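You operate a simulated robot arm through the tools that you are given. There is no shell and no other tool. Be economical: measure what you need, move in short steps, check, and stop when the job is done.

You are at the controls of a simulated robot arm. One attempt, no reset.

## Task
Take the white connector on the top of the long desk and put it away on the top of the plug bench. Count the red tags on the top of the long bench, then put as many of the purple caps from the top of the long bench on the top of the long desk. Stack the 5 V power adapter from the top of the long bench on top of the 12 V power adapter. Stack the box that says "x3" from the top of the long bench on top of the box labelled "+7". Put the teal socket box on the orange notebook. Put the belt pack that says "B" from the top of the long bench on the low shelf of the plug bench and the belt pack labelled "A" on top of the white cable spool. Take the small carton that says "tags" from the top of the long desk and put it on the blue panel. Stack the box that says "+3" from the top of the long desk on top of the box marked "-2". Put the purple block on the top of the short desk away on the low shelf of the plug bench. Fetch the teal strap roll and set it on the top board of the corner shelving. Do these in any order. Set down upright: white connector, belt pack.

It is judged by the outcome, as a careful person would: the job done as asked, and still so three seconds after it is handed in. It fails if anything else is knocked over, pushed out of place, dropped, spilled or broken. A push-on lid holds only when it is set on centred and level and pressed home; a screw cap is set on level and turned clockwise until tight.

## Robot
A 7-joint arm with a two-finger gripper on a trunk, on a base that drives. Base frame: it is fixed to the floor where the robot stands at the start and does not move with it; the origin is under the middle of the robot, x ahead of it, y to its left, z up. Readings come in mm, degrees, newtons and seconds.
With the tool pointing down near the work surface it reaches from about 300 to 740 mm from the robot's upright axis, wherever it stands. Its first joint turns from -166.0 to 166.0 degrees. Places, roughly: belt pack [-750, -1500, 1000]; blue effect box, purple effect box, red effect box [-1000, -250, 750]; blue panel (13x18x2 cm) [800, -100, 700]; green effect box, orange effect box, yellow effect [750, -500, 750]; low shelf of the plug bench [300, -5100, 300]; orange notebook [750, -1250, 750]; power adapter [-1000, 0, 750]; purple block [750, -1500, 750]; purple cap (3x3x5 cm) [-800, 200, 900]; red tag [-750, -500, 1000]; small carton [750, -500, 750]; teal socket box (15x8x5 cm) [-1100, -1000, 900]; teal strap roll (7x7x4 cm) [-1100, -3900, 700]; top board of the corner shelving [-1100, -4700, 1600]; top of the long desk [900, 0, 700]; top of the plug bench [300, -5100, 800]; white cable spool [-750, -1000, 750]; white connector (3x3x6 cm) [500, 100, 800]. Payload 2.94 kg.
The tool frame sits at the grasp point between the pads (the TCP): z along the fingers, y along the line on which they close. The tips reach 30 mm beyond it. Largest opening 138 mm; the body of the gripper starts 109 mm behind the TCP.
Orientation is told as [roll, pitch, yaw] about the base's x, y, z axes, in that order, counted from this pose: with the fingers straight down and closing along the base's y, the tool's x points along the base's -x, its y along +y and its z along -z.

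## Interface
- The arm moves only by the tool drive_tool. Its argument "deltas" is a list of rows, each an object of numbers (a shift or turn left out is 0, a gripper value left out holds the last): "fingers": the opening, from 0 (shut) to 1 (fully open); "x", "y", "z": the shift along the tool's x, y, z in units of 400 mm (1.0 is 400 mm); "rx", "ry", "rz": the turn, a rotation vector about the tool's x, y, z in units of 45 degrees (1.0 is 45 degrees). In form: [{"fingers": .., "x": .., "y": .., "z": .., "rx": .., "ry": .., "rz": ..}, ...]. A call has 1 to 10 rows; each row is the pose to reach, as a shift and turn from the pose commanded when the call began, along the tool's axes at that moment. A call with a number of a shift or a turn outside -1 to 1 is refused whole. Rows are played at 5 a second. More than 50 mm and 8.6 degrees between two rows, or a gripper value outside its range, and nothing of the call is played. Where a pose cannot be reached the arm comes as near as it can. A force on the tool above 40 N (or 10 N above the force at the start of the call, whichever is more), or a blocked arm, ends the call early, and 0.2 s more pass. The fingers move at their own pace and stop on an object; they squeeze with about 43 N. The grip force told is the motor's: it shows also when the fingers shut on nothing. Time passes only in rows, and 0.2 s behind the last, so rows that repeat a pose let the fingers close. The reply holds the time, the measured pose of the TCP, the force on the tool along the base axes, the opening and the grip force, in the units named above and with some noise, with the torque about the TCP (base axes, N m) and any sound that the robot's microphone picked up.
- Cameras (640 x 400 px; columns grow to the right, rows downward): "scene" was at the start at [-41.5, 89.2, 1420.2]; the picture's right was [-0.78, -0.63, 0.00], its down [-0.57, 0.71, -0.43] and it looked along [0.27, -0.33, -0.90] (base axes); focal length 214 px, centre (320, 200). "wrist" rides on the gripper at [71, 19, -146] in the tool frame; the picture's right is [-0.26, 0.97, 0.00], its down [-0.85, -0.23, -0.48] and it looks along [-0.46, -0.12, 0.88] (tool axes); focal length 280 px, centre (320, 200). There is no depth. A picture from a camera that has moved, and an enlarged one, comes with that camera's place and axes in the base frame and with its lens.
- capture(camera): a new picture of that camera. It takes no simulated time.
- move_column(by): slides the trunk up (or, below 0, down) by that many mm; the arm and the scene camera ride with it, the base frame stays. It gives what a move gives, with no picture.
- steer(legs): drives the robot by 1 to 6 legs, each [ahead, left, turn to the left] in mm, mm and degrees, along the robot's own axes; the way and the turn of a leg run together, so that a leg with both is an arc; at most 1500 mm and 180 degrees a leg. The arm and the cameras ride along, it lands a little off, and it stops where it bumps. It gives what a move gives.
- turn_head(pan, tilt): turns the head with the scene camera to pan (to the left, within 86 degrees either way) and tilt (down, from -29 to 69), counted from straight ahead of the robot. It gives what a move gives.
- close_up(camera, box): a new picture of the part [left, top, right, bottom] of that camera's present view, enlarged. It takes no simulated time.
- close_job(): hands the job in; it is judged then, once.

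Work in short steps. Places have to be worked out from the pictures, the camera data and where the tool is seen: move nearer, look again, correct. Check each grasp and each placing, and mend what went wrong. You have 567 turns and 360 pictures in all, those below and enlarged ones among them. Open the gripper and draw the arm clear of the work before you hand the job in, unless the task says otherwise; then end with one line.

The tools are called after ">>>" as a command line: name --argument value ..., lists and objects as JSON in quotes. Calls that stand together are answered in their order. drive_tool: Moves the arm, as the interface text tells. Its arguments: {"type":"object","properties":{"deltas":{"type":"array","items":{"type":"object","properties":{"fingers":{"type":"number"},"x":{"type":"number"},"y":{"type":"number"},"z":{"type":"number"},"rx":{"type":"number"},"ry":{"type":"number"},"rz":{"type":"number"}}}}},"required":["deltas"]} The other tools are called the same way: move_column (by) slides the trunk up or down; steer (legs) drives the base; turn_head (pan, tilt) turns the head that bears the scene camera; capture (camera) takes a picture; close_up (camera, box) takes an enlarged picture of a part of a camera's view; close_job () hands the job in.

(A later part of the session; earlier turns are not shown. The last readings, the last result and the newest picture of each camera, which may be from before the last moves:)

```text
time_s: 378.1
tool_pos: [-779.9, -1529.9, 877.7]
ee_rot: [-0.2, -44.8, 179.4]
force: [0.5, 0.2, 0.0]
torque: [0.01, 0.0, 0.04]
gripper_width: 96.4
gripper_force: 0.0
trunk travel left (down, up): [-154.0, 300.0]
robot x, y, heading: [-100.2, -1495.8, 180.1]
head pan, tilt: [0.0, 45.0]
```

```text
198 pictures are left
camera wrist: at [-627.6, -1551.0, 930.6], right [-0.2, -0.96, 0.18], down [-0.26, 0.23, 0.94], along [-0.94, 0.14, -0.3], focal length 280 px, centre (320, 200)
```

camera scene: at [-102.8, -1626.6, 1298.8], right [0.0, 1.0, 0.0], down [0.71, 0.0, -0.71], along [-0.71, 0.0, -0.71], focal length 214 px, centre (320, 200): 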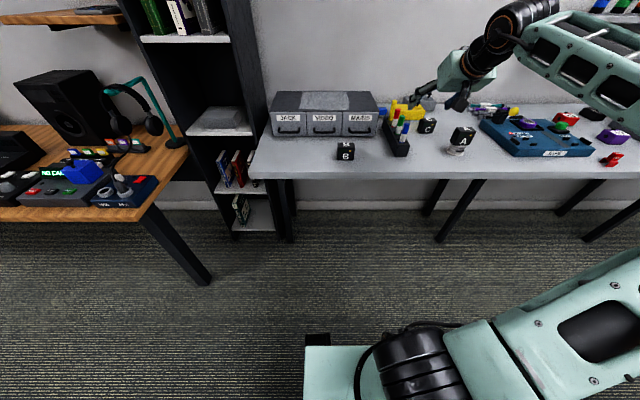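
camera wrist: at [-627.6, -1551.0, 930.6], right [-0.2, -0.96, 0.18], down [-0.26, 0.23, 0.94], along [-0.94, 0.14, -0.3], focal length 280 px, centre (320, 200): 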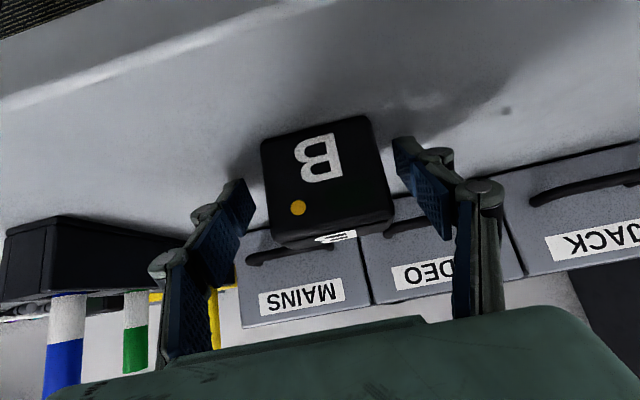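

>>> drive_tool --deltas '[{"fingers": 0.5}, {"fingers": 0.3}, {"fingers": 0.0}, {"fingers": 0.0}]'

>>> drive_tool --deltas '[{"z": -0.08, "x": -0.08}, {"z": -0.16, "x": -0.16}, {"z": -0.24, "x": -0.24}, {"z": -0.3, "x": -0.3}]'

>>> capture --camera "wrist"

>>> close_up --camera "scene" --box '[280, 60, 440, 180]'

```text
time_s: 379.1
tool_pos: [-780.2, -1530.8, 878.8]
ee_rot: [-0.2, -45.1, 179.4]
force: [-1.3, -6.7, 14.8]
torque: [-0.43, 0.09, 0.06]
gripper_width: 58.5
gripper_force: 43.2
trunk travel left (down, up): [-154.0, 300.0]
robot x, y, heading: [-99.3, -1488.7, 179.7]
head pan, tilt: [0.0, 45.0]
```

```text
time_s: 380.1
tool_pos: [-779.6, -1531.0, 1045.4]
ee_rot: [-0.3, -44.7, 179.5]
force: [-0.3, 0.5, -1.5]
torque: [-0.03, -0.01, 0.0]
gripper_width: 58.5
gripper_force: 42.9
trunk travel left (down, up): [-154.0, 300.0]
robot x, y, heading: [-101.6, -1495.4, 180.0]
head pan, tilt: [0.0, 45.0]
```

```text
197 pictures are left
camera wrist: at [-628.0, -1552.7, 1100.0], right [-0.2, -0.96, 0.18], down [-0.27, 0.23, 0.94], along [-0.94, 0.14, -0.3], focal length 280 px, centre (320, 200)
```

wrist: 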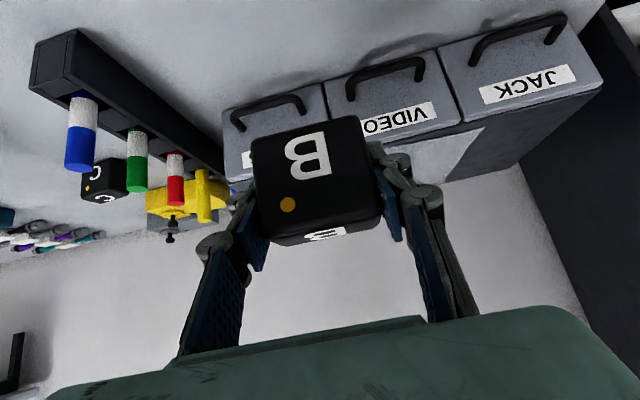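

```text
3.33 times, centred on (360, 120) of scene
camera zoom: at [-102.9, -1626.6, 1298.6], right [0.0, 1.0, 0.0], down [0.71, 0.0, -0.71], along [-0.71, 0.0, -0.71], focal length 715 px, centre (187, 467)
```

zoom: 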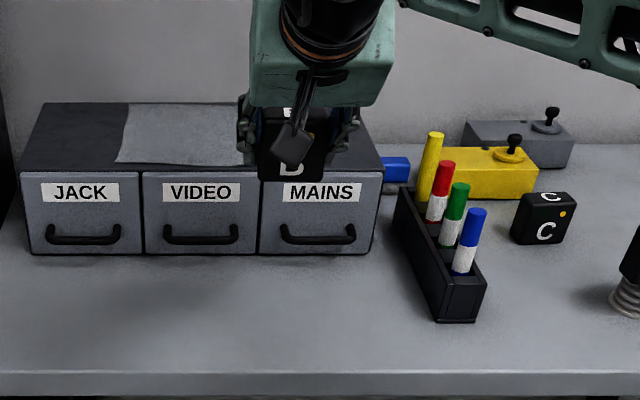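

B held upright. Drive to the plug bench.

>>> steer --legs '[[-30, 0, 0], [0, 0, 90], [1450, 0, 0], [950, 0, 0]]'

>>> turn_head --pan 0 --tilt 45

>>> capture --camera "scene"

```text
time_s: 395.9
tool_pos: [-288.3, -4532.7, 1045.0]
ee_rot: [-0.2, -44.6, -96.6]
force: [0.1, 0.0, -1.8]
torque: [-0.03, -0.03, 0.01]
gripper_width: 58.2
gripper_force: 42.7
trunk travel left (down, up): [-154.0, 300.0]
robot x, y, heading: [-255.9, -3851.5, -96.0]
head pan, tilt: [0.0, 45.0]
```

```text
time_s: 396.5
tool_pos: [-287.8, -4531.3, 1045.1]
ee_rot: [-0.3, -44.7, -96.6]
force: [-0.1, 0.6, -0.9]
torque: [-0.02, 0.01, 0.0]
gripper_width: 58.2
gripper_force: 43.0
trunk travel left (down, up): [-154.0, 300.0]
robot x, y, heading: [-257.8, -3850.9, -96.0]
head pan, tilt: [0.0, 45.0]
```

```text
195 pictures are left
camera scene: at [-119.5, -3866.6, 1298.7], right [-0.99, 0.11, 0.0], down [0.08, 0.7, -0.71], along [-0.08, -0.7, -0.71], focal length 214 px, centre (320, 200)
```

scene: 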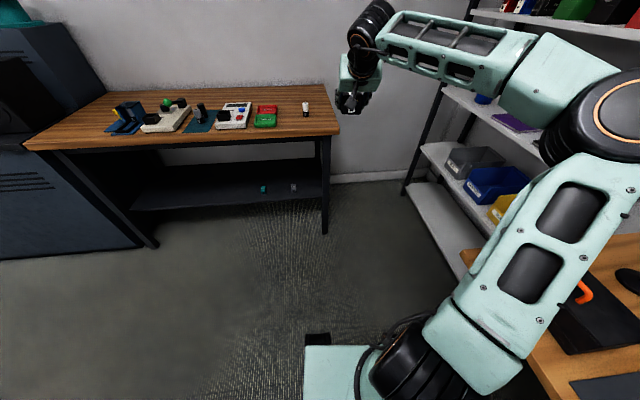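

Low shelf ≈ z 297, front edge y≈-4883. I'll deliver to the free stretch around x≈320. Position the robot there and lower the trunk.

>>> steer --legs '[[0, 0, 6], [100, 580, 0]]'

>>> move_column --by -150

>>> turn_head --pan 0 --tilt 30

>>> capture --camera "scene"

```text
time_s: 402.5
tool_pos: [362.9, -4633.0, 1046.3]
ee_rot: [-0.3, -44.7, -89.9]
force: [-0.2, 0.7, -1.4]
torque: [-0.04, -0.03, 0.02]
gripper_width: 58.0
gripper_force: 43.2
trunk travel left (down, up): [-154.0, 300.0]
robot x, y, heading: [318.0, -3956.1, -89.5]
head pan, tilt: [0.0, 45.0]
```

```text
time_s: 404.2
tool_pos: [360.8, -4633.4, 895.9]
ee_rot: [-0.4, -44.7, -89.9]
force: [0.2, -0.5, -1.9]
torque: [0.0, -0.04, 0.0]
gripper_width: 58.4
gripper_force: 42.8
trunk travel left (down, up): [-4.0, 450.0]
robot x, y, heading: [316.8, -3953.3, -89.4]
head pan, tilt: [0.0, 45.0]
```

```text
time_s: 405.0
tool_pos: [361.9, -4633.3, 896.0]
ee_rot: [-0.3, -44.7, -89.9]
force: [-0.2, 0.8, -1.7]
torque: [-0.03, 0.01, -0.03]
gripper_width: 58.1
gripper_force: 43.0
trunk travel left (down, up): [-4.0, 450.0]
robot x, y, heading: [317.9, -3956.7, -89.5]
head pan, tilt: [0.0, 30.0]
```

```text
194 pictures are left
camera scene: at [450.5, -3962.5, 1171.2], right [-1.0, -0.01, 0.0], down [-0.01, 0.5, -0.87], along [0.01, -0.87, -0.5], focal length 214 px, centre (320, 200)
```

scene: 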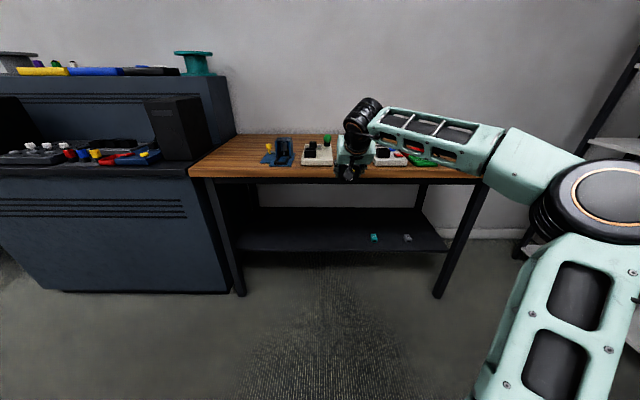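

Lower the arm in front of the bench (TCP y≈-4633), toward z≈390.

>>> drive_tool --deltas '[{"z": 0.08, "x": 0.08}, {"z": 0.16, "x": 0.16}, {"z": 0.24, "x": 0.24}, {"z": 0.32, "x": 0.32}, {"z": 0.4, "x": 0.4}, {"z": 0.48, "x": 0.48}]'

>>> capture --camera "scene"

```text
time_s: 406.4
tool_pos: [362.8, -4630.0, 624.8]
ee_rot: [-0.3, -44.8, -89.8]
force: [-0.7, 0.8, -0.4]
torque: [0.03, 0.0, 0.0]
gripper_width: 58.4
gripper_force: 42.6
trunk travel left (down, up): [-4.0, 450.0]
robot x, y, heading: [311.4, -3954.2, -89.5]
head pan, tilt: [0.0, 30.0]
```

```text
193 pictures are left
camera scene: at [450.5, -3962.3, 1171.4], right [-1.0, -0.01, 0.0], down [-0.01, 0.5, -0.87], along [0.01, -0.87, -0.5], focal length 214 px, centre (320, 200)
```

scene: 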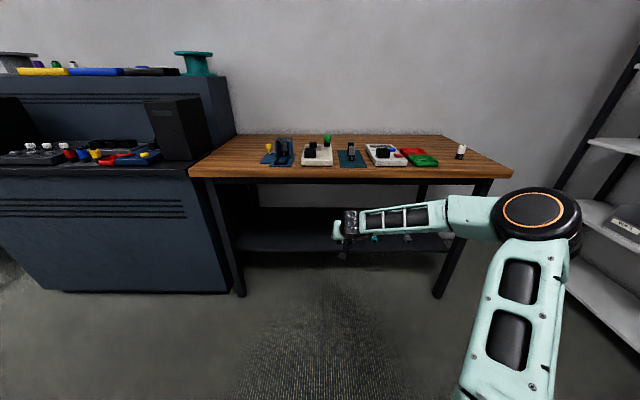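

>>> drive_tool --deltas '[{"z": 0.08, "x": 0.08}, {"z": 0.16, "x": 0.16}, {"z": 0.24, "x": 0.24}, {"z": 0.32, "x": 0.32}, {"z": 0.4, "x": 0.4}]'

>>> capture --camera "scene"

>>> capture --camera "wrist"

```text
time_s: 407.6
tool_pos: [358.6, -4631.9, 398.8]
ee_rot: [-0.3, -44.7, -89.9]
force: [-0.8, 0.1, -0.6]
torque: [-0.05, 0.01, 0.01]
gripper_width: 58.1
gripper_force: 43.3
trunk travel left (down, up): [-4.0, 450.0]
robot x, y, heading: [315.3, -3955.1, -89.3]
head pan, tilt: [0.0, 30.0]
```

```text
192 pictures are left
camera scene: at [450.5, -3962.2, 1171.4], right [-1.0, -0.01, 0.0], down [-0.01, 0.5, -0.87], along [0.01, -0.87, -0.5], focal length 214 px, centre (320, 200)
```

scene: 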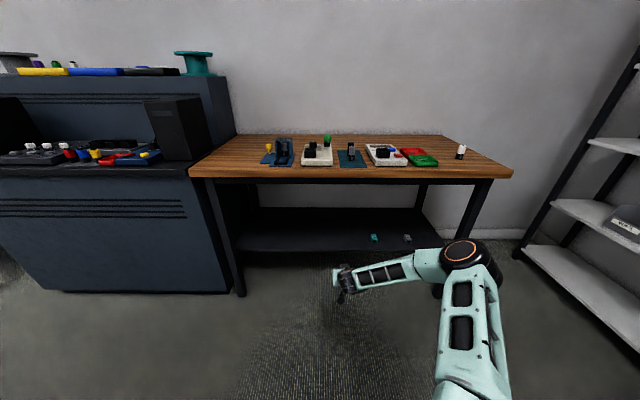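

```text
191 pictures are left
camera wrist: at [378.0, -4478.7, 452.8], right [0.97, -0.19, 0.18], down [-0.23, -0.27, 0.94], along [-0.13, -0.95, -0.3], focal length 280 px, centre (320, 200)
```

wrist: 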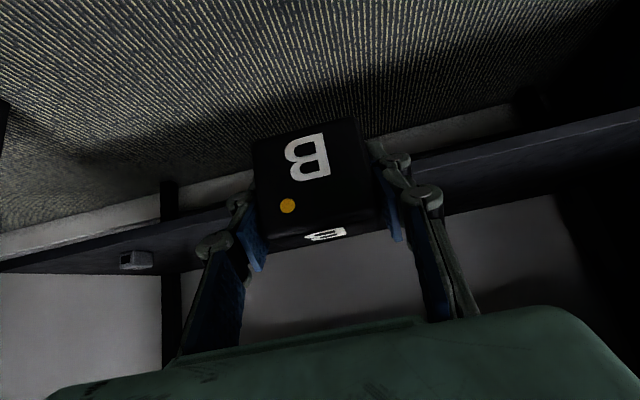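

B is poised at z≈399 in front of the shelf. Drive in 312 mm and view.

>>> steer --legs '[[200, 0, 0]]'

>>> capture --camera "scene"

>>> capture --camera "wrist"

```text
time_s: 409.2
tool_pos: [359.2, -4831.1, 398.3]
ee_rot: [-0.3, -44.8, -90.0]
force: [0.3, -0.1, -1.2]
torque: [-0.02, -0.01, -0.04]
gripper_width: 58.2
gripper_force: 43.2
trunk travel left (down, up): [-4.0, 450.0]
robot x, y, heading: [317.0, -4154.0, -89.5]
head pan, tilt: [0.0, 30.0]
```

```text
190 pictures are left
camera scene: at [452.5, -4163.4, 1171.3], right [-1.0, -0.01, 0.0], down [0.0, 0.5, -0.87], along [0.01, -0.87, -0.5], focal length 214 px, centre (320, 200)
```

scene: 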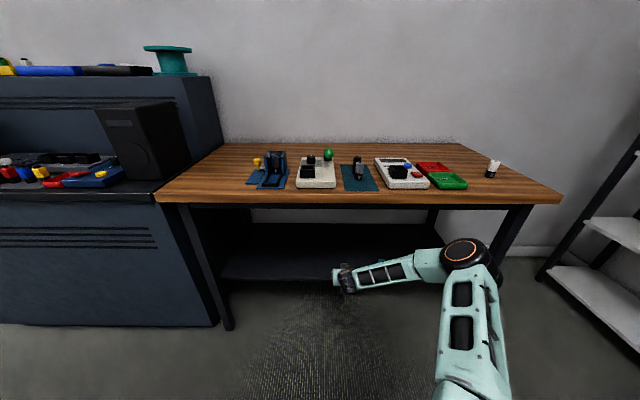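

```text
189 pictures are left
camera wrist: at [379.1, -4679.2, 452.8], right [0.97, -0.19, 0.18], down [-0.23, -0.27, 0.94], along [-0.13, -0.94, -0.3], focal length 280 px, centre (320, 200)
```

wrist: 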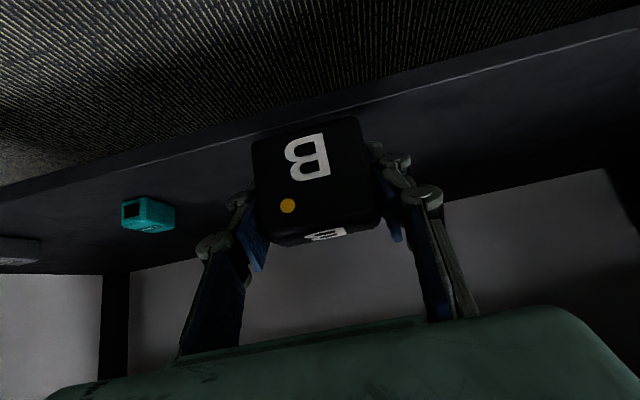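

Shelf front edge ≈ y −4895…−4905. Drive 120 mm further.

>>> steer --legs '[[120, 0, 0]]'

>>> capture --camera "wrist"

>>> capture --camera "scene"

```text
time_s: 410.4
tool_pos: [360.4, -4953.6, 398.7]
ee_rot: [-0.3, -44.7, -90.1]
force: [-0.2, -0.4, -1.1]
torque: [-0.02, 0.02, 0.01]
gripper_width: 58.3
gripper_force: 43.2
trunk travel left (down, up): [-4.0, 450.0]
robot x, y, heading: [319.4, -4274.4, -89.5]
head pan, tilt: [0.0, 30.0]
```

```text
188 pictures are left
camera wrist: at [380.0, -4801.4, 452.8], right [0.96, -0.19, 0.18], down [-0.23, -0.27, 0.94], along [-0.13, -0.94, -0.3], focal length 280 px, centre (320, 200)
```

wrist: 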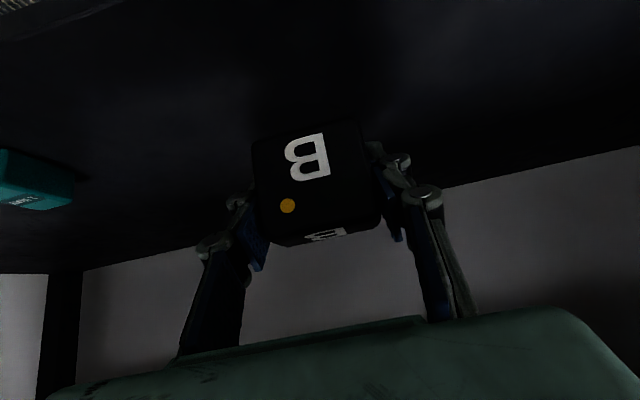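

```text
187 pictures are left
camera scene: at [453.6, -4285.6, 1171.3], right [-1.0, -0.01, 0.0], down [0.0, 0.5, -0.87], along [0.01, -0.87, -0.5], focal length 214 px, centre (320, 200)
```

scene: 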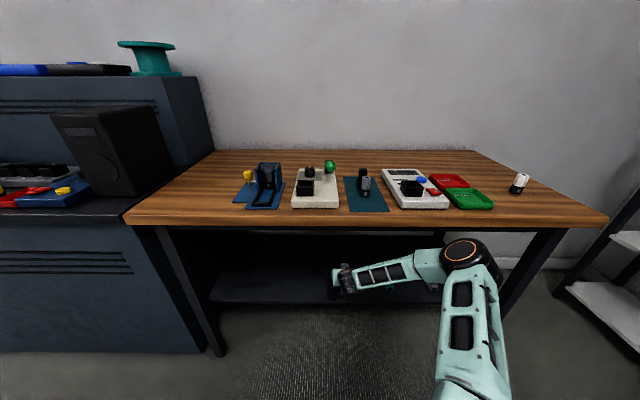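

Over the shelf. Lower in steps to contact (expected z≈340).

>>> drive_tool --deltas '[{"z": 0.04, "x": 0.04}, {"z": 0.07, "x": 0.07}]'

>>> drive_tool --deltas '[{"z": 0.007, "x": 0.007}, {"z": 0.014, "x": 0.014}, {"z": 0.021, "x": 0.021}, {"z": 0.028, "x": 0.028}]'

```text
time_s: 411.1
tool_pos: [360.2, -4953.7, 358.8]
ee_rot: [-0.4, -44.7, -90.0]
force: [-0.7, 0.1, -2.8]
torque: [-0.05, 0.03, 0.0]
gripper_width: 58.0
gripper_force: 43.0
trunk travel left (down, up): [-4.0, 450.0]
robot x, y, heading: [320.5, -4275.2, -89.6]
head pan, tilt: [0.0, 30.0]
```

```text
time_s: 412.1
tool_pos: [361.3, -4954.8, 348.9]
ee_rot: [-0.2, -45.3, -90.0]
force: [-0.4, 14.3, 34.7]
torque: [0.93, -0.48, 0.18]
gripper_width: 58.1
gripper_force: 43.2
trunk travel left (down, up): [-4.0, 450.0]
robot x, y, heading: [319.1, -4277.2, -89.4]
head pan, tilt: [0.0, 30.0]
```

Contact at ≈350. Ease, release, raise, and check.

>>> drive_tool --deltas '[{"z": -0.01, "x": -0.01}, {"z": -0.01, "x": -0.01, "fingers": 0.46}, {"z": -0.01, "x": -0.01, "fingers": 0.5}, {"z": -0.01, "x": -0.01, "fingers": 0.65}, {"z": -0.06, "x": -0.06}, {"z": -0.13, "x": -0.13}]'

>>> capture --camera "wrist"

```text
time_s: 413.4
tool_pos: [361.2, -4954.7, 416.4]
ee_rot: [-0.3, -44.5, -90.0]
force: [-0.1, 0.1, -0.7]
torque: [-0.03, -0.02, 0.02]
gripper_width: 89.8
gripper_force: 0.2
trunk travel left (down, up): [-4.0, 450.0]
robot x, y, heading: [317.5, -4276.8, -89.4]
head pan, tilt: [0.0, 30.0]
```

```text
186 pictures are left
camera wrist: at [380.7, -4801.5, 470.9], right [0.96, -0.19, 0.18], down [-0.23, -0.27, 0.94], along [-0.13, -0.94, -0.3], focal length 280 px, centre (320, 200)
```

wrist: 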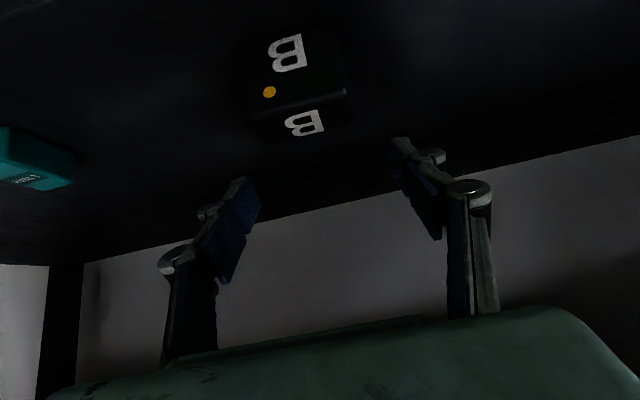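

B stands upright on the low shelf. Back out, raise, and head for the purple block.

>>> steer --legs '[[-340, 0, 0]]'

>>> drive_tool --deltas '[{"z": -0.08, "x": -0.08}, {"z": -0.16, "x": -0.16}, {"z": -0.24, "x": -0.24}, {"z": -0.32, "x": -0.32}, {"z": -0.4, "x": -0.4}, {"z": -0.48, "x": -0.48}, {"z": -0.56, "x": -0.56}, {"z": -0.64, "x": -0.64}, {"z": -0.72, "x": -0.72}, {"z": -0.8, "x": -0.8}]'

>>> move_column --by 150

>>> steer --legs '[[0, -420, 0], [0, 0, -90], [0, 0, -90]]'

```text
time_s: 415.6
tool_pos: [358.3, -4621.5, 416.9]
ee_rot: [-0.3, -44.7, -90.2]
force: [-0.1, 0.3, 0.6]
torque: [0.03, 0.02, -0.03]
gripper_width: 89.6
gripper_force: 0.1
trunk travel left (down, up): [-4.0, 450.0]
robot x, y, heading: [314.6, -3944.5, -89.8]
head pan, tilt: [0.0, 30.0]
```

```text
time_s: 417.9
tool_pos: [357.8, -4623.0, 870.0]
ee_rot: [-0.2, -44.7, -90.1]
force: [-0.4, -0.4, 0.2]
torque: [0.01, -0.04, 0.03]
gripper_width: 90.0
gripper_force: 0.1
trunk travel left (down, up): [-4.0, 450.0]
robot x, y, heading: [319.0, -3949.5, -89.8]
head pan, tilt: [0.0, 30.0]
```

```text
time_s: 419.6
tool_pos: [356.5, -4622.4, 1019.3]
ee_rot: [-0.4, -44.8, -90.1]
force: [-0.1, 0.0, 0.3]
torque: [-0.01, -0.03, 0.0]
gripper_width: 90.1
gripper_force: 0.1
trunk travel left (down, up): [-154.0, 300.0]
robot x, y, heading: [313.5, -3944.6, -89.7]
head pan, tilt: [0.0, 30.0]
```

```text
time_s: 431.6
tool_pos: [-170.9, -3271.6, 1018.0]
ee_rot: [-0.3, -44.6, 91.1]
force: [0.0, -0.1, 0.5]
torque: [0.02, 0.01, 0.01]
gripper_width: 90.0
gripper_force: 0.1
trunk travel left (down, up): [-154.0, 300.0]
robot x, y, heading: [-113.9, -3948.8, 91.3]
head pan, tilt: [0.0, 30.0]
```

>>> steer --legs '[[0, 0, -1.5], [1450, 0, 0], [1000, 0, 0], [0, 0, -90]]'

>>> turn_head --pan 0 --tilt 45

>>> capture --camera "scene"

```text
time_s: 447.7
tool_pos: [565.2, -1485.9, 1019.3]
ee_rot: [-0.3, -44.6, -1.7]
force: [0.1, -0.5, 0.5]
torque: [0.01, 0.05, 0.01]
gripper_width: 89.8
gripper_force: 0.1
trunk travel left (down, up): [-154.0, 300.0]
robot x, y, heading: [-116.1, -1508.5, -1.2]
head pan, tilt: [0.0, 30.0]
```

```text
time_s: 448.5
tool_pos: [565.8, -1485.7, 1019.1]
ee_rot: [-0.3, -44.7, -1.7]
force: [0.9, 0.5, 1.0]
torque: [-0.03, 0.01, -0.02]
gripper_width: 89.7
gripper_force: 0.0
trunk travel left (down, up): [-154.0, 300.0]
robot x, y, heading: [-114.2, -1513.4, -1.4]
head pan, tilt: [0.0, 45.0]
```

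```text
185 pictures are left
camera scene: at [-110.5, -1373.5, 1298.8], right [-0.02, -1.0, 0.0], down [-0.71, 0.01, -0.71], along [0.71, -0.01, -0.71], focal length 214 px, centre (320, 200)
```

scene: 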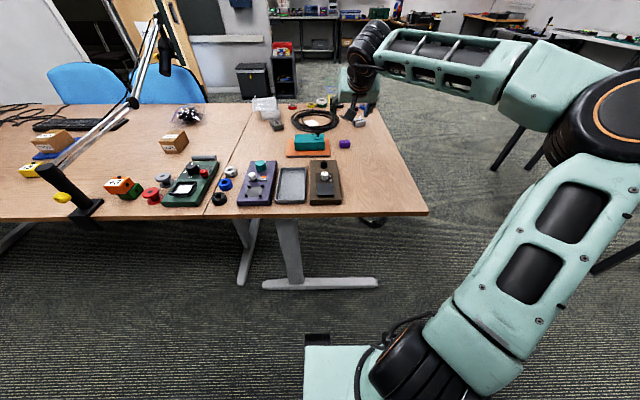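

Purple block ≈ (832,-1507). Approach 265 mm and lower to look.

>>> steer --legs '[[265, 0, 1]]'

>>> drive_tool --deltas '[{"z": 0.08, "x": 0.08}, {"z": 0.16, "x": 0.16}, {"z": 0.24, "x": 0.24}]'

>>> capture --camera "wrist"

>>> close_up --camera "scene" --box '[260, 90, 420, 210]'

```text
time_s: 450.4
tool_pos: [818.9, -1476.4, 1018.2]
ee_rot: [-0.3, -44.7, -0.5]
force: [0.3, 0.1, -0.1]
torque: [-0.01, -0.01, 0.02]
gripper_width: 89.4
gripper_force: 0.1
trunk travel left (down, up): [-154.0, 300.0]
robot x, y, heading: [139.3, -1512.1, -0.1]
head pan, tilt: [0.0, 45.0]
stopped in leg 1: the robot was blocked; the commanded pose is now the measured one
```

```text
time_s: 451.2
tool_pos: [815.5, -1476.7, 880.7]
ee_rot: [-0.3, -44.7, -0.6]
force: [0.8, 0.0, -0.6]
torque: [-0.02, 0.02, 0.0]
gripper_width: 89.9
gripper_force: 0.1
trunk travel left (down, up): [-154.0, 300.0]
robot x, y, heading: [136.6, -1515.2, 0.1]
head pan, tilt: [0.0, 45.0]
```

```text
184 pictures are left
camera wrist: at [664.0, -1454.7, 936.1], right [0.2, 0.96, 0.18], down [0.26, -0.23, 0.94], along [0.94, -0.14, -0.3], focal length 280 px, centre (320, 200)
```

wrist: 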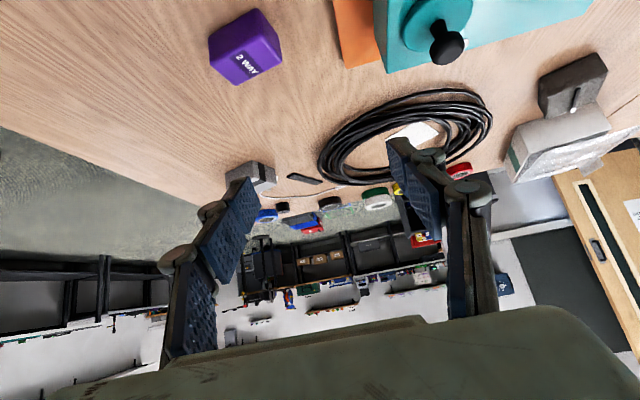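

```text
3.33 times, centred on (340, 150) of scene
camera zoom: at [140.5, -1376.3, 1298.8], right [0.0, -1.0, 0.0], down [-0.71, 0.0, -0.71], along [0.71, 0.0, -0.71], focal length 715 px, centre (253, 367)
```

zoom: 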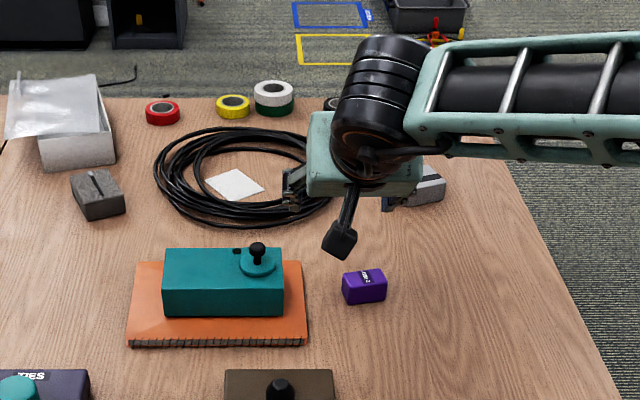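

The base bumped lightly at x≈139 (desk leg); back off 10 mm. The block is at ≈(831,-1514), yaw ≈ +11°. Rotate the tool, shift over it and lower to z≈815.

>>> steer --legs '[[-10, 0, 0]]'

>>> drive_tool --deltas '[{"rx": -0.09, "rz": -0.09}, {"rx": -0.173, "rz": -0.173}, {"rx": -0.173, "rz": -0.173}]'

>>> drive_tool --deltas '[{"y": -0.1, "z": 0.032, "x": -0.032}, {"y": -0.105, "z": 0.11, "x": 0.048}, {"y": -0.105, "z": 0.145, "x": 0.083}]'

>>> capture --camera "wrist"

>>> close_up --camera "scene" --box '[260, 90, 420, 210]'

```text
time_s: 452.0
tool_pos: [806.1, -1477.5, 882.7]
ee_rot: [-0.3, -44.6, -0.7]
force: [-0.6, -0.2, 0.3]
torque: [0.04, 0.0, 0.02]
gripper_width: 89.5
gripper_force: 0.2
trunk travel left (down, up): [-154.0, 300.0]
robot x, y, heading: [128.5, -1507.3, 0.3]
head pan, tilt: [0.0, 45.0]
```

```text
time_s: 452.8
tool_pos: [806.8, -1476.7, 882.2]
ee_rot: [-0.1, -44.8, 10.4]
force: [0.5, 0.3, -0.8]
torque: [-0.02, -0.02, 0.01]
gripper_width: 89.8
gripper_force: 0.1
trunk travel left (down, up): [-154.0, 300.0]
robot x, y, heading: [131.8, -1515.0, -0.4]
head pan, tilt: [0.0, 45.0]
```

```text
time_s: 453.6
tool_pos: [833.2, -1515.4, 819.3]
ee_rot: [-0.2, -44.7, 10.3]
force: [-0.3, -0.7, -0.6]
torque: [-0.01, 0.01, 0.06]
gripper_width: 89.7
gripper_force: 0.1
trunk travel left (down, up): [-154.0, 300.0]
robot x, y, heading: [131.0, -1517.7, -0.1]
head pan, tilt: [0.0, 45.0]
```

```text
182 pictures are left
camera wrist: at [678.8, -1522.7, 874.8], right [0.01, 0.98, 0.18], down [0.31, -0.18, 0.94], along [0.95, 0.04, -0.3], focal length 280 px, centre (320, 200)
```

wrist: 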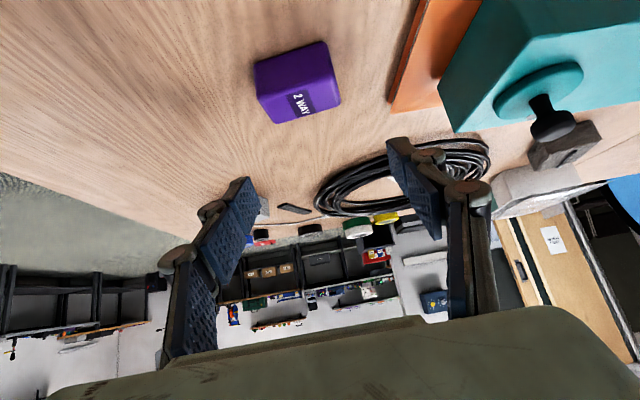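

```text
3.33 times, centred on (340, 150) of scene
camera zoom: at [130.4, -1376.3, 1298.7], right [0.0, -1.0, 0.0], down [-0.71, 0.0, -0.71], along [0.71, 0.0, -0.71], focal length 715 px, centre (253, 367)
```

zoom: 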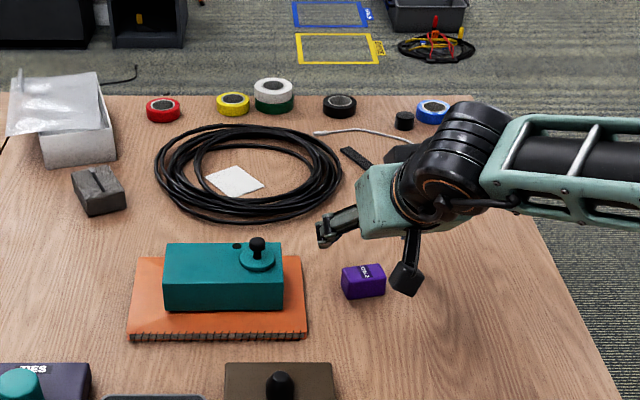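

Centre confirmed (830,-1517). Lower to z≈762 with the TCP ~10 mm behind the block's centre, then close.

>>> drive_tool --deltas '[{"z": 0.02, "x": 0.065}, {"z": 0.076, "x": 0.124}]'

>>> capture --camera "wrist"

```text
time_s: 454.2
tool_pos: [815.4, -1517.9, 761.8]
ee_rot: [-0.1, -44.7, 10.4]
force: [0.1, 0.0, 0.5]
torque: [0.01, 0.01, -0.01]
gripper_width: 89.6
gripper_force: 0.0
trunk travel left (down, up): [-154.0, 300.0]
robot x, y, heading: [131.4, -1512.7, -0.3]
head pan, tilt: [0.0, 45.0]
```

```text
180 pictures are left
camera wrist: at [662.2, -1525.7, 816.2], right [0.01, 0.98, 0.18], down [0.3, -0.18, 0.94], along [0.95, 0.04, -0.3], focal length 280 px, centre (320, 200)
```

wrist: 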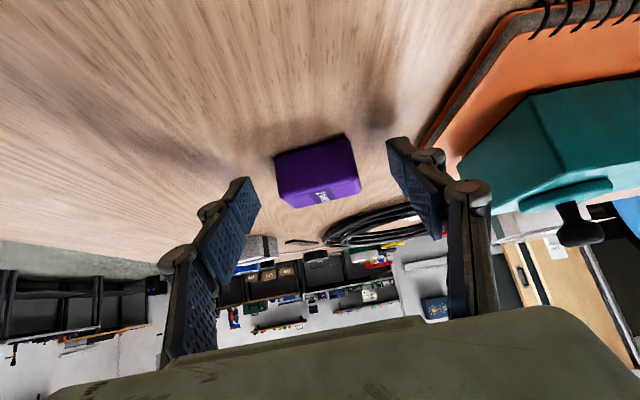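

>>> drive_tool --deltas '[{"z": 0.014, "x": -0.014}, {"z": 0.014, "x": -0.014, "fingers": 0.4}, {"z": 0.014, "x": -0.014, "fingers": 0.2}, {"z": 0.014, "x": -0.014, "fingers": 0.0}, {"z": 0.014, "x": -0.014, "fingers": 0.0}]'

>>> drive_tool --deltas '[{"z": -0.07, "x": -0.07}, {"z": -0.15, "x": -0.15}, {"z": -0.23, "x": -0.23}, {"z": -0.31, "x": -0.31}, {"z": -0.4, "x": -0.4}]'

>>> capture --camera "wrist"

>>> close_up --camera "scene" --box '[260, 60, 420, 180]'

```text
time_s: 455.4
tool_pos: [823.6, -1517.6, 762.1]
ee_rot: [-0.2, -44.6, 10.3]
force: [0.2, 0.2, 1.2]
torque: [0.01, 0.01, 0.0]
gripper_width: 48.7
gripper_force: 43.3
trunk travel left (down, up): [-154.0, 300.0]
robot x, y, heading: [131.4, -1512.6, -0.3]
head pan, tilt: [0.0, 45.0]
```

```text
refused: row 5 steps farther than a row can; nothing moved
```

```text
179 pictures are left
camera wrist: at [669.6, -1523.7, 816.1], right [0.01, 0.98, 0.18], down [0.31, -0.18, 0.94], along [0.95, 0.04, -0.3], focal length 280 px, centre (320, 200)
```

wrist: 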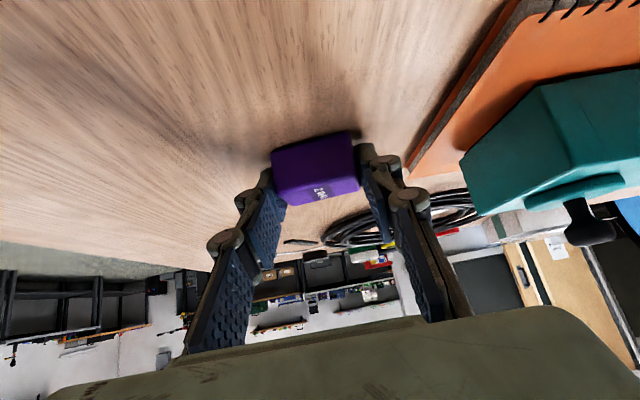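

```text
3.33 times, centred on (340, 120) of scene
camera zoom: at [130.5, -1376.3, 1298.7], right [0.0, -1.0, 0.0], down [-0.71, 0.0, -0.71], along [0.71, 0.0, -0.71], focal length 715 px, centre (253, 467)
```

zoom: 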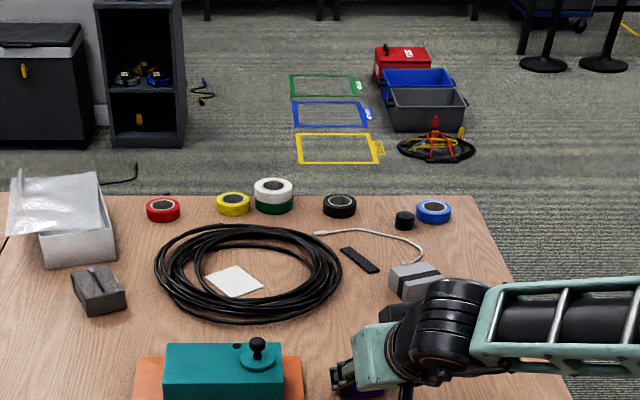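

Gripped (49 mm). Lift.

>>> drive_tool --deltas '[{"z": -0.07, "x": -0.07}, {"z": -0.15, "x": -0.15}, {"z": -0.23, "x": -0.23}, {"z": -0.31, "x": -0.31}, {"z": -0.39, "x": -0.39}, {"z": -0.46, "x": -0.46}]'

>>> capture --camera "wrist"

```text
time_s: 456.8
tool_pos: [825.8, -1516.3, 1022.3]
ee_rot: [-0.1, -44.6, 10.3]
force: [0.2, -0.1, -1.0]
torque: [0.02, -0.01, 0.04]
gripper_width: 48.5
gripper_force: 42.9
trunk travel left (down, up): [-154.0, 300.0]
robot x, y, heading: [126.0, -1511.8, -0.2]
head pan, tilt: [0.0, 45.0]
```

```text
177 pictures are left
camera wrist: at [670.8, -1524.7, 1077.0], right [0.01, 0.98, 0.18], down [0.31, -0.18, 0.94], along [0.95, 0.04, -0.3], focal length 280 px, centre (320, 200)
```

wrist: 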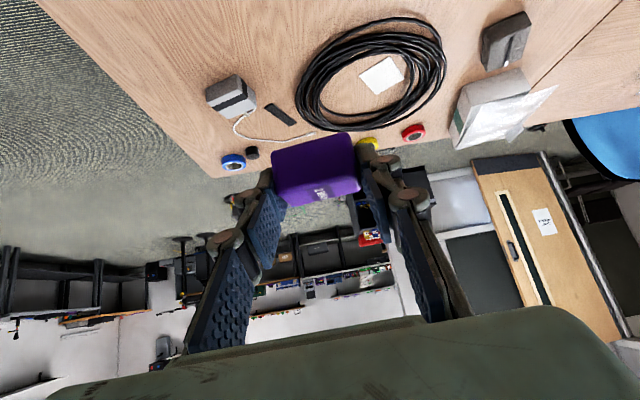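

Drive to the plug bench with the block.

>>> steer --legs '[[-240, 0, 0], [0, 0, -90], [1450, 0, 0], [1000, 0, 0]]'

>>> steer --legs '[[0, 0, 0.5]]'

```text
time_s: 474.0
tool_pos: [-59.9, -4666.1, 1021.3]
ee_rot: [-0.2, -44.6, -77.2]
force: [0.1, -0.1, -0.4]
torque: [0.0, 0.01, 0.01]
gripper_width: 48.8
gripper_force: 42.8
trunk travel left (down, up): [-154.0, 300.0]
robot x, y, heading: [-85.0, -3969.5, -87.5]
head pan, tilt: [0.0, 45.0]
```

```text
time_s: 474.7
tool_pos: [-54.2, -4667.1, 1021.7]
ee_rot: [-0.2, -44.7, -76.8]
force: [0.6, -0.2, 0.9]
torque: [0.01, 0.0, 0.0]
gripper_width: 48.8
gripper_force: 43.1
trunk travel left (down, up): [-154.0, 300.0]
robot x, y, heading: [-86.4, -3971.9, -87.0]
head pan, tilt: [0.0, 45.0]
```

>>> steer --legs '[[0, 0, -3], [30, 570, 0]]'

>>> move_column --by -150

>>> drive_tool --deltas '[{"z": 0.08, "x": 0.08}, {"z": 0.16, "x": 0.16}, {"z": 0.24, "x": 0.24}, {"z": 0.32, "x": 0.32}, {"z": 0.4, "x": 0.4}, {"z": 0.48, "x": 0.48}, {"z": 0.56, "x": 0.56}, {"z": 0.64, "x": 0.64}, {"z": 0.72, "x": 0.72}, {"z": 0.8, "x": 0.8}]'

>>> turn_head --pan 0 --tilt 30

>>> capture --camera "scene"

>>> capture --camera "wrist"

```text
time_s: 480.6
tool_pos: [478.1, -4697.6, 1022.6]
ee_rot: [-0.2, -44.7, -79.7]
force: [-0.3, -0.1, -0.1]
torque: [-0.01, 0.03, 0.0]
gripper_width: 48.7
gripper_force: 42.9
trunk travel left (down, up): [-154.0, 300.0]
robot x, y, heading: [483.3, -4001.4, -89.8]
head pan, tilt: [0.0, 45.0]
```

```text
time_s: 482.4
tool_pos: [478.3, -4697.9, 872.0]
ee_rot: [-0.2, -44.6, -79.7]
force: [-0.8, -0.2, -0.2]
torque: [0.01, 0.01, 0.01]
gripper_width: 48.5
gripper_force: 43.1
trunk travel left (down, up): [-4.0, 450.0]
robot x, y, heading: [480.1, -3999.9, -89.9]
head pan, tilt: [0.0, 45.0]
```

```text
time_s: 484.6
tool_pos: [474.0, -4692.3, 417.0]
ee_rot: [-0.1, -44.7, -79.7]
force: [-0.7, -0.1, 0.0]
torque: [0.06, -0.01, 0.03]
gripper_width: 48.6
gripper_force: 43.1
trunk travel left (down, up): [-4.0, 450.0]
robot x, y, heading: [482.9, -3997.7, -90.1]
head pan, tilt: [0.0, 45.0]
```

```text
time_s: 485.3
tool_pos: [474.4, -4692.1, 418.4]
ee_rot: [-0.2, -44.6, -79.7]
force: [-0.3, 0.5, -0.1]
torque: [-0.01, -0.01, -0.02]
gripper_width: 48.8
gripper_force: 43.2
trunk travel left (down, up): [-4.0, 450.0]
robot x, y, heading: [482.4, -4002.1, -90.3]
head pan, tilt: [0.0, 30.0]
```

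```text
176 pictures are left
camera scene: at [617.8, -4009.9, 1171.2], right [-1.0, 0.0, 0.0], down [0.0, 0.5, -0.87], along [0.0, -0.87, -0.5], focal length 214 px, centre (320, 200)
```

scene: 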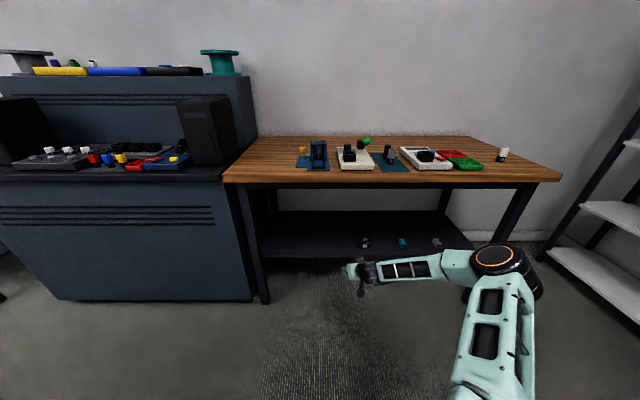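

```text
175 pictures are left
camera wrist: at [466.6, -4537.9, 472.9], right [0.98, -0.01, 0.18], down [-0.18, -0.31, 0.94], along [0.04, -0.95, -0.3], focal length 280 px, centre (320, 200)
```

wrist: 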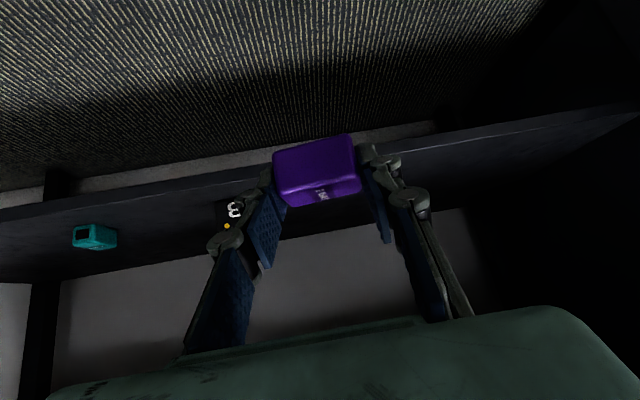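

Drive in 260 mm.

>>> steer --legs '[[258, 0, 0]]'

>>> capture --camera "wrist"

```text
time_s: 487.2
tool_pos: [474.3, -4948.9, 418.7]
ee_rot: [-0.3, -44.6, -79.7]
force: [-0.1, 0.5, -0.5]
torque: [-0.02, 0.02, -0.01]
gripper_width: 48.5
gripper_force: 42.4
trunk travel left (down, up): [-4.0, 450.0]
robot x, y, heading: [482.1, -4255.0, -90.1]
head pan, tilt: [0.0, 30.0]
```

```text
174 pictures are left
camera wrist: at [466.0, -4794.5, 472.7], right [0.98, -0.01, 0.18], down [-0.18, -0.31, 0.94], along [0.04, -0.95, -0.3], focal length 280 px, centre (320, 200)
```

wrist: 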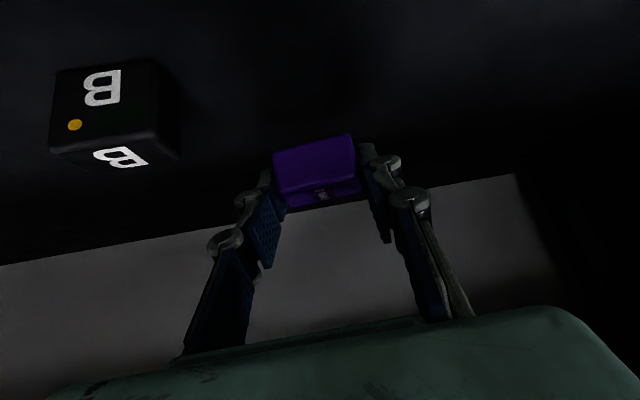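

>>> drive_tool --deltas '[{"z": 0.05, "x": 0.05}, {"z": 0.1, "x": 0.1}]'

>>> drive_tool --deltas '[{"z": 0.007, "x": 0.007}, {"z": 0.014, "x": 0.014}, {"z": 0.021, "x": 0.021}, {"z": 0.028, "x": 0.028}]'

```text
time_s: 487.8
tool_pos: [473.4, -4950.1, 361.6]
ee_rot: [-0.2, -44.6, -79.7]
force: [0.0, -0.6, -0.7]
torque: [0.02, -0.01, 0.03]
gripper_width: 48.8
gripper_force: 42.9
trunk travel left (down, up): [-4.0, 450.0]
robot x, y, heading: [481.1, -4257.7, -90.0]
head pan, tilt: [0.0, 30.0]
```

```text
time_s: 488.8
tool_pos: [474.2, -4950.8, 350.8]
ee_rot: [-0.3, -45.0, -79.6]
force: [1.8, 6.9, 24.6]
torque: [0.33, -0.17, 0.02]
gripper_width: 48.7
gripper_force: 43.1
trunk travel left (down, up): [-4.0, 450.0]
robot x, y, heading: [479.9, -4257.1, -90.3]
head pan, tilt: [0.0, 30.0]
```

Contact. Ease, release with a modest opening, raise and check.

>>> drive_tool --deltas '[{"z": -0.008, "x": -0.008}, {"z": -0.008, "x": -0.008, "fingers": 0.4}, {"z": -0.008, "x": -0.008, "fingers": 0.45}, {"z": -0.008, "x": -0.008, "fingers": 0.5}, {"z": -0.06, "x": -0.06}, {"z": -0.13, "x": -0.13}]'

>>> capture --camera "wrist"

```text
time_s: 490.2
tool_pos: [472.7, -4949.5, 418.9]
ee_rot: [-0.3, -44.6, -79.8]
force: [0.0, 0.0, 0.0]
torque: [-0.02, -0.01, -0.01]
gripper_width: 69.0
gripper_force: 0.1
trunk travel left (down, up): [-4.0, 450.0]
robot x, y, heading: [483.0, -4255.4, -90.2]
head pan, tilt: [0.0, 30.0]
```

```text
173 pictures are left
camera wrist: at [463.5, -4794.2, 473.7], right [0.98, -0.01, 0.18], down [-0.18, -0.31, 0.94], along [0.04, -0.95, -0.3], focal length 280 px, centre (320, 200)
```

wrist: 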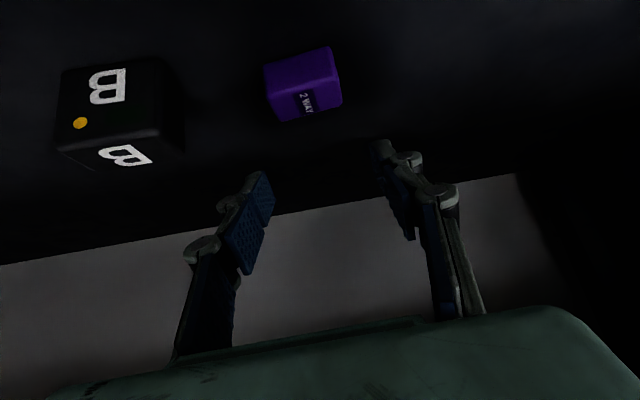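

Both sit on the low shelf. Back out, raise the arm and verify with the scene camera.

>>> steer --legs '[[-300, 0, 0]]'

>>> drive_tool --deltas '[{"z": -0.08, "x": -0.08}, {"z": -0.16, "x": -0.16}, {"z": -0.24, "x": -0.24}, {"z": -0.32, "x": -0.32}, {"z": -0.4, "x": -0.4}, {"z": -0.48, "x": -0.48}, {"z": -0.56, "x": -0.56}, {"z": -0.64, "x": -0.64}, {"z": -0.72, "x": -0.72}, {"z": -0.8, "x": -0.8}]'

>>> close_up --camera "scene" --box '[240, 100, 560, 300]'

>>> move_column --by 300

```text
time_s: 492.3
tool_pos: [470.0, -4641.0, 418.9]
ee_rot: [-0.1, -44.6, -80.1]
force: [0.6, -0.2, -0.3]
torque: [-0.03, -0.04, 0.02]
gripper_width: 68.9
gripper_force: 0.1
trunk travel left (down, up): [-4.0, 450.0]
robot x, y, heading: [484.2, -3946.5, -90.5]
head pan, tilt: [0.0, 30.0]
```

```text
time_s: 494.5
tool_pos: [468.7, -4640.3, 871.5]
ee_rot: [-0.3, -44.4, -80.2]
force: [-1.5, 0.8, -0.2]
torque: [0.04, 0.0, 0.0]
gripper_width: 69.0
gripper_force: 0.0
trunk travel left (down, up): [-4.0, 450.0]
robot x, y, heading: [483.7, -3948.9, -90.6]
head pan, tilt: [0.0, 30.0]
```

```text
2.00 times, centred on (400, 200) of scene
camera zoom: at [618.8, -3959.0, 1171.3], right [-1.0, 0.01, 0.0], down [0.0, 0.5, -0.87], along [-0.01, -0.87, -0.5], focal length 429 px, centre (160, 200)
```

zoom: 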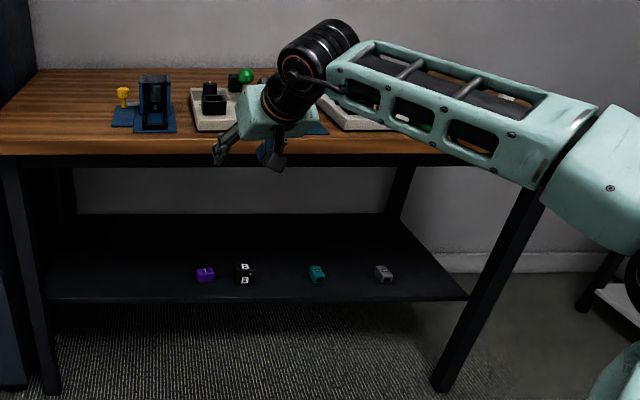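

```text
time_s: 497.5
tool_pos: [468.6, -4643.0, 1172.4]
ee_rot: [-0.2, -44.5, -80.1]
force: [-0.1, 0.1, 0.6]
torque: [-0.01, -0.01, -0.03]
gripper_width: 68.9
gripper_force: 0.0
trunk travel left (down, up): [-304.0, 150.0]
robot x, y, heading: [485.4, -3948.9, -90.5]
head pan, tilt: [0.0, 30.0]
```

Untilt the tool back to vertical (retract first), then go to the long bench for "x3" and "+7".

>>> drive_tool --deltas '[{"z": -0.08, "x": 0.08}, {"z": -0.16, "x": 0.16}, {"z": -0.24, "x": 0.24}, {"z": -0.32, "x": 0.32}]'

>>> drive_tool --deltas '[{"ry": 0.18}, {"ry": 0.36}, {"ry": 0.54}, {"ry": 0.72}, {"ry": 0.9}, {"ry": 1.0}]'

>>> drive_tool --deltas '[{"rz": 0.12}, {"rz": 0.23}, {"rz": 0.23, "z": 0.1}, {"rz": 0.23, "z": 0.2}, {"rz": 0.23, "z": 0.3}]'

```text
time_s: 498.5
tool_pos: [435.9, -4461.4, 1172.9]
ee_rot: [-0.3, -44.7, -80.0]
force: [-0.6, 0.1, -0.7]
torque: [0.0, -0.01, 0.02]
gripper_width: 69.0
gripper_force: 0.0
trunk travel left (down, up): [-304.0, 150.0]
robot x, y, heading: [481.6, -3950.4, -90.3]
head pan, tilt: [0.0, 30.0]
```

```text
time_s: 499.9
tool_pos: [437.7, -4464.3, 1173.3]
ee_rot: [-0.3, 0.5, -80.2]
force: [0.6, 1.1, -0.4]
torque: [0.01, 0.0, 0.01]
gripper_width: 68.9
gripper_force: 0.1
trunk travel left (down, up): [-304.0, 150.0]
robot x, y, heading: [483.0, -3948.2, -90.6]
head pan, tilt: [0.0, 30.0]
```

```text
time_s: 501.1
tool_pos: [438.2, -4464.3, 1054.1]
ee_rot: [-0.2, 0.3, -90.6]
force: [-0.3, -0.2, 0.1]
torque: [-0.01, -0.03, -0.02]
gripper_width: 69.1
gripper_force: 0.0
trunk travel left (down, up): [-304.0, 150.0]
robot x, y, heading: [481.9, -3952.7, -90.3]
head pan, tilt: [0.0, 30.0]
```

>>> steer --legs '[[0, -570, 0], [0, 0, -90], [0, 0, -89.5], [1450, 0, 0], [1400, 0, 0], [560, 0, 0]]'

>>> steer --legs '[[0, 0, 90]]'

>>> turn_head --pan 0 --tilt 45

>>> capture --camera "scene"

```text
time_s: 530.5
tool_pos: [-183.4, 5.7, 1052.7]
ee_rot: [-0.2, 0.4, 92.5]
force: [0.0, -0.3, -0.4]
torque: [0.0, -0.02, -0.08]
gripper_width: 69.0
gripper_force: 0.1
trunk travel left (down, up): [-304.0, 150.0]
robot x, y, heading: [-200.9, -513.3, 92.4]
head pan, tilt: [0.0, 30.0]
```

```text
time_s: 534.7
tool_pos: [-715.5, -488.3, 1053.5]
ee_rot: [-0.2, 0.3, -177.9]
force: [0.8, -0.8, 0.3]
torque: [0.01, 0.0, 0.0]
gripper_width: 68.9
gripper_force: 0.0
trunk travel left (down, up): [-304.0, 150.0]
robot x, y, heading: [-200.9, -506.6, -177.8]
head pan, tilt: [0.0, 30.0]
```

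```text
time_s: 535.4
tool_pos: [-716.7, -488.7, 1053.0]
ee_rot: [-0.2, 0.3, -177.9]
force: [0.0, -0.3, -0.5]
torque: [0.02, 0.0, -0.01]
gripper_width: 69.0
gripper_force: 0.0
trunk travel left (down, up): [-304.0, 150.0]
robot x, y, heading: [-201.7, -512.0, -177.7]
head pan, tilt: [0.0, 45.0]
```

```text
171 pictures are left
camera scene: at [-196.8, -643.8, 1448.8], right [-0.04, 1.0, 0.0], down [0.71, 0.03, -0.71], along [-0.71, -0.03, -0.71], focal length 214 px, centre (320, 200)
```

scene: 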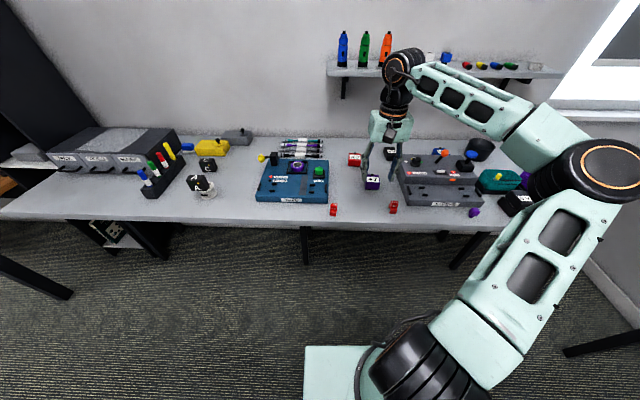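

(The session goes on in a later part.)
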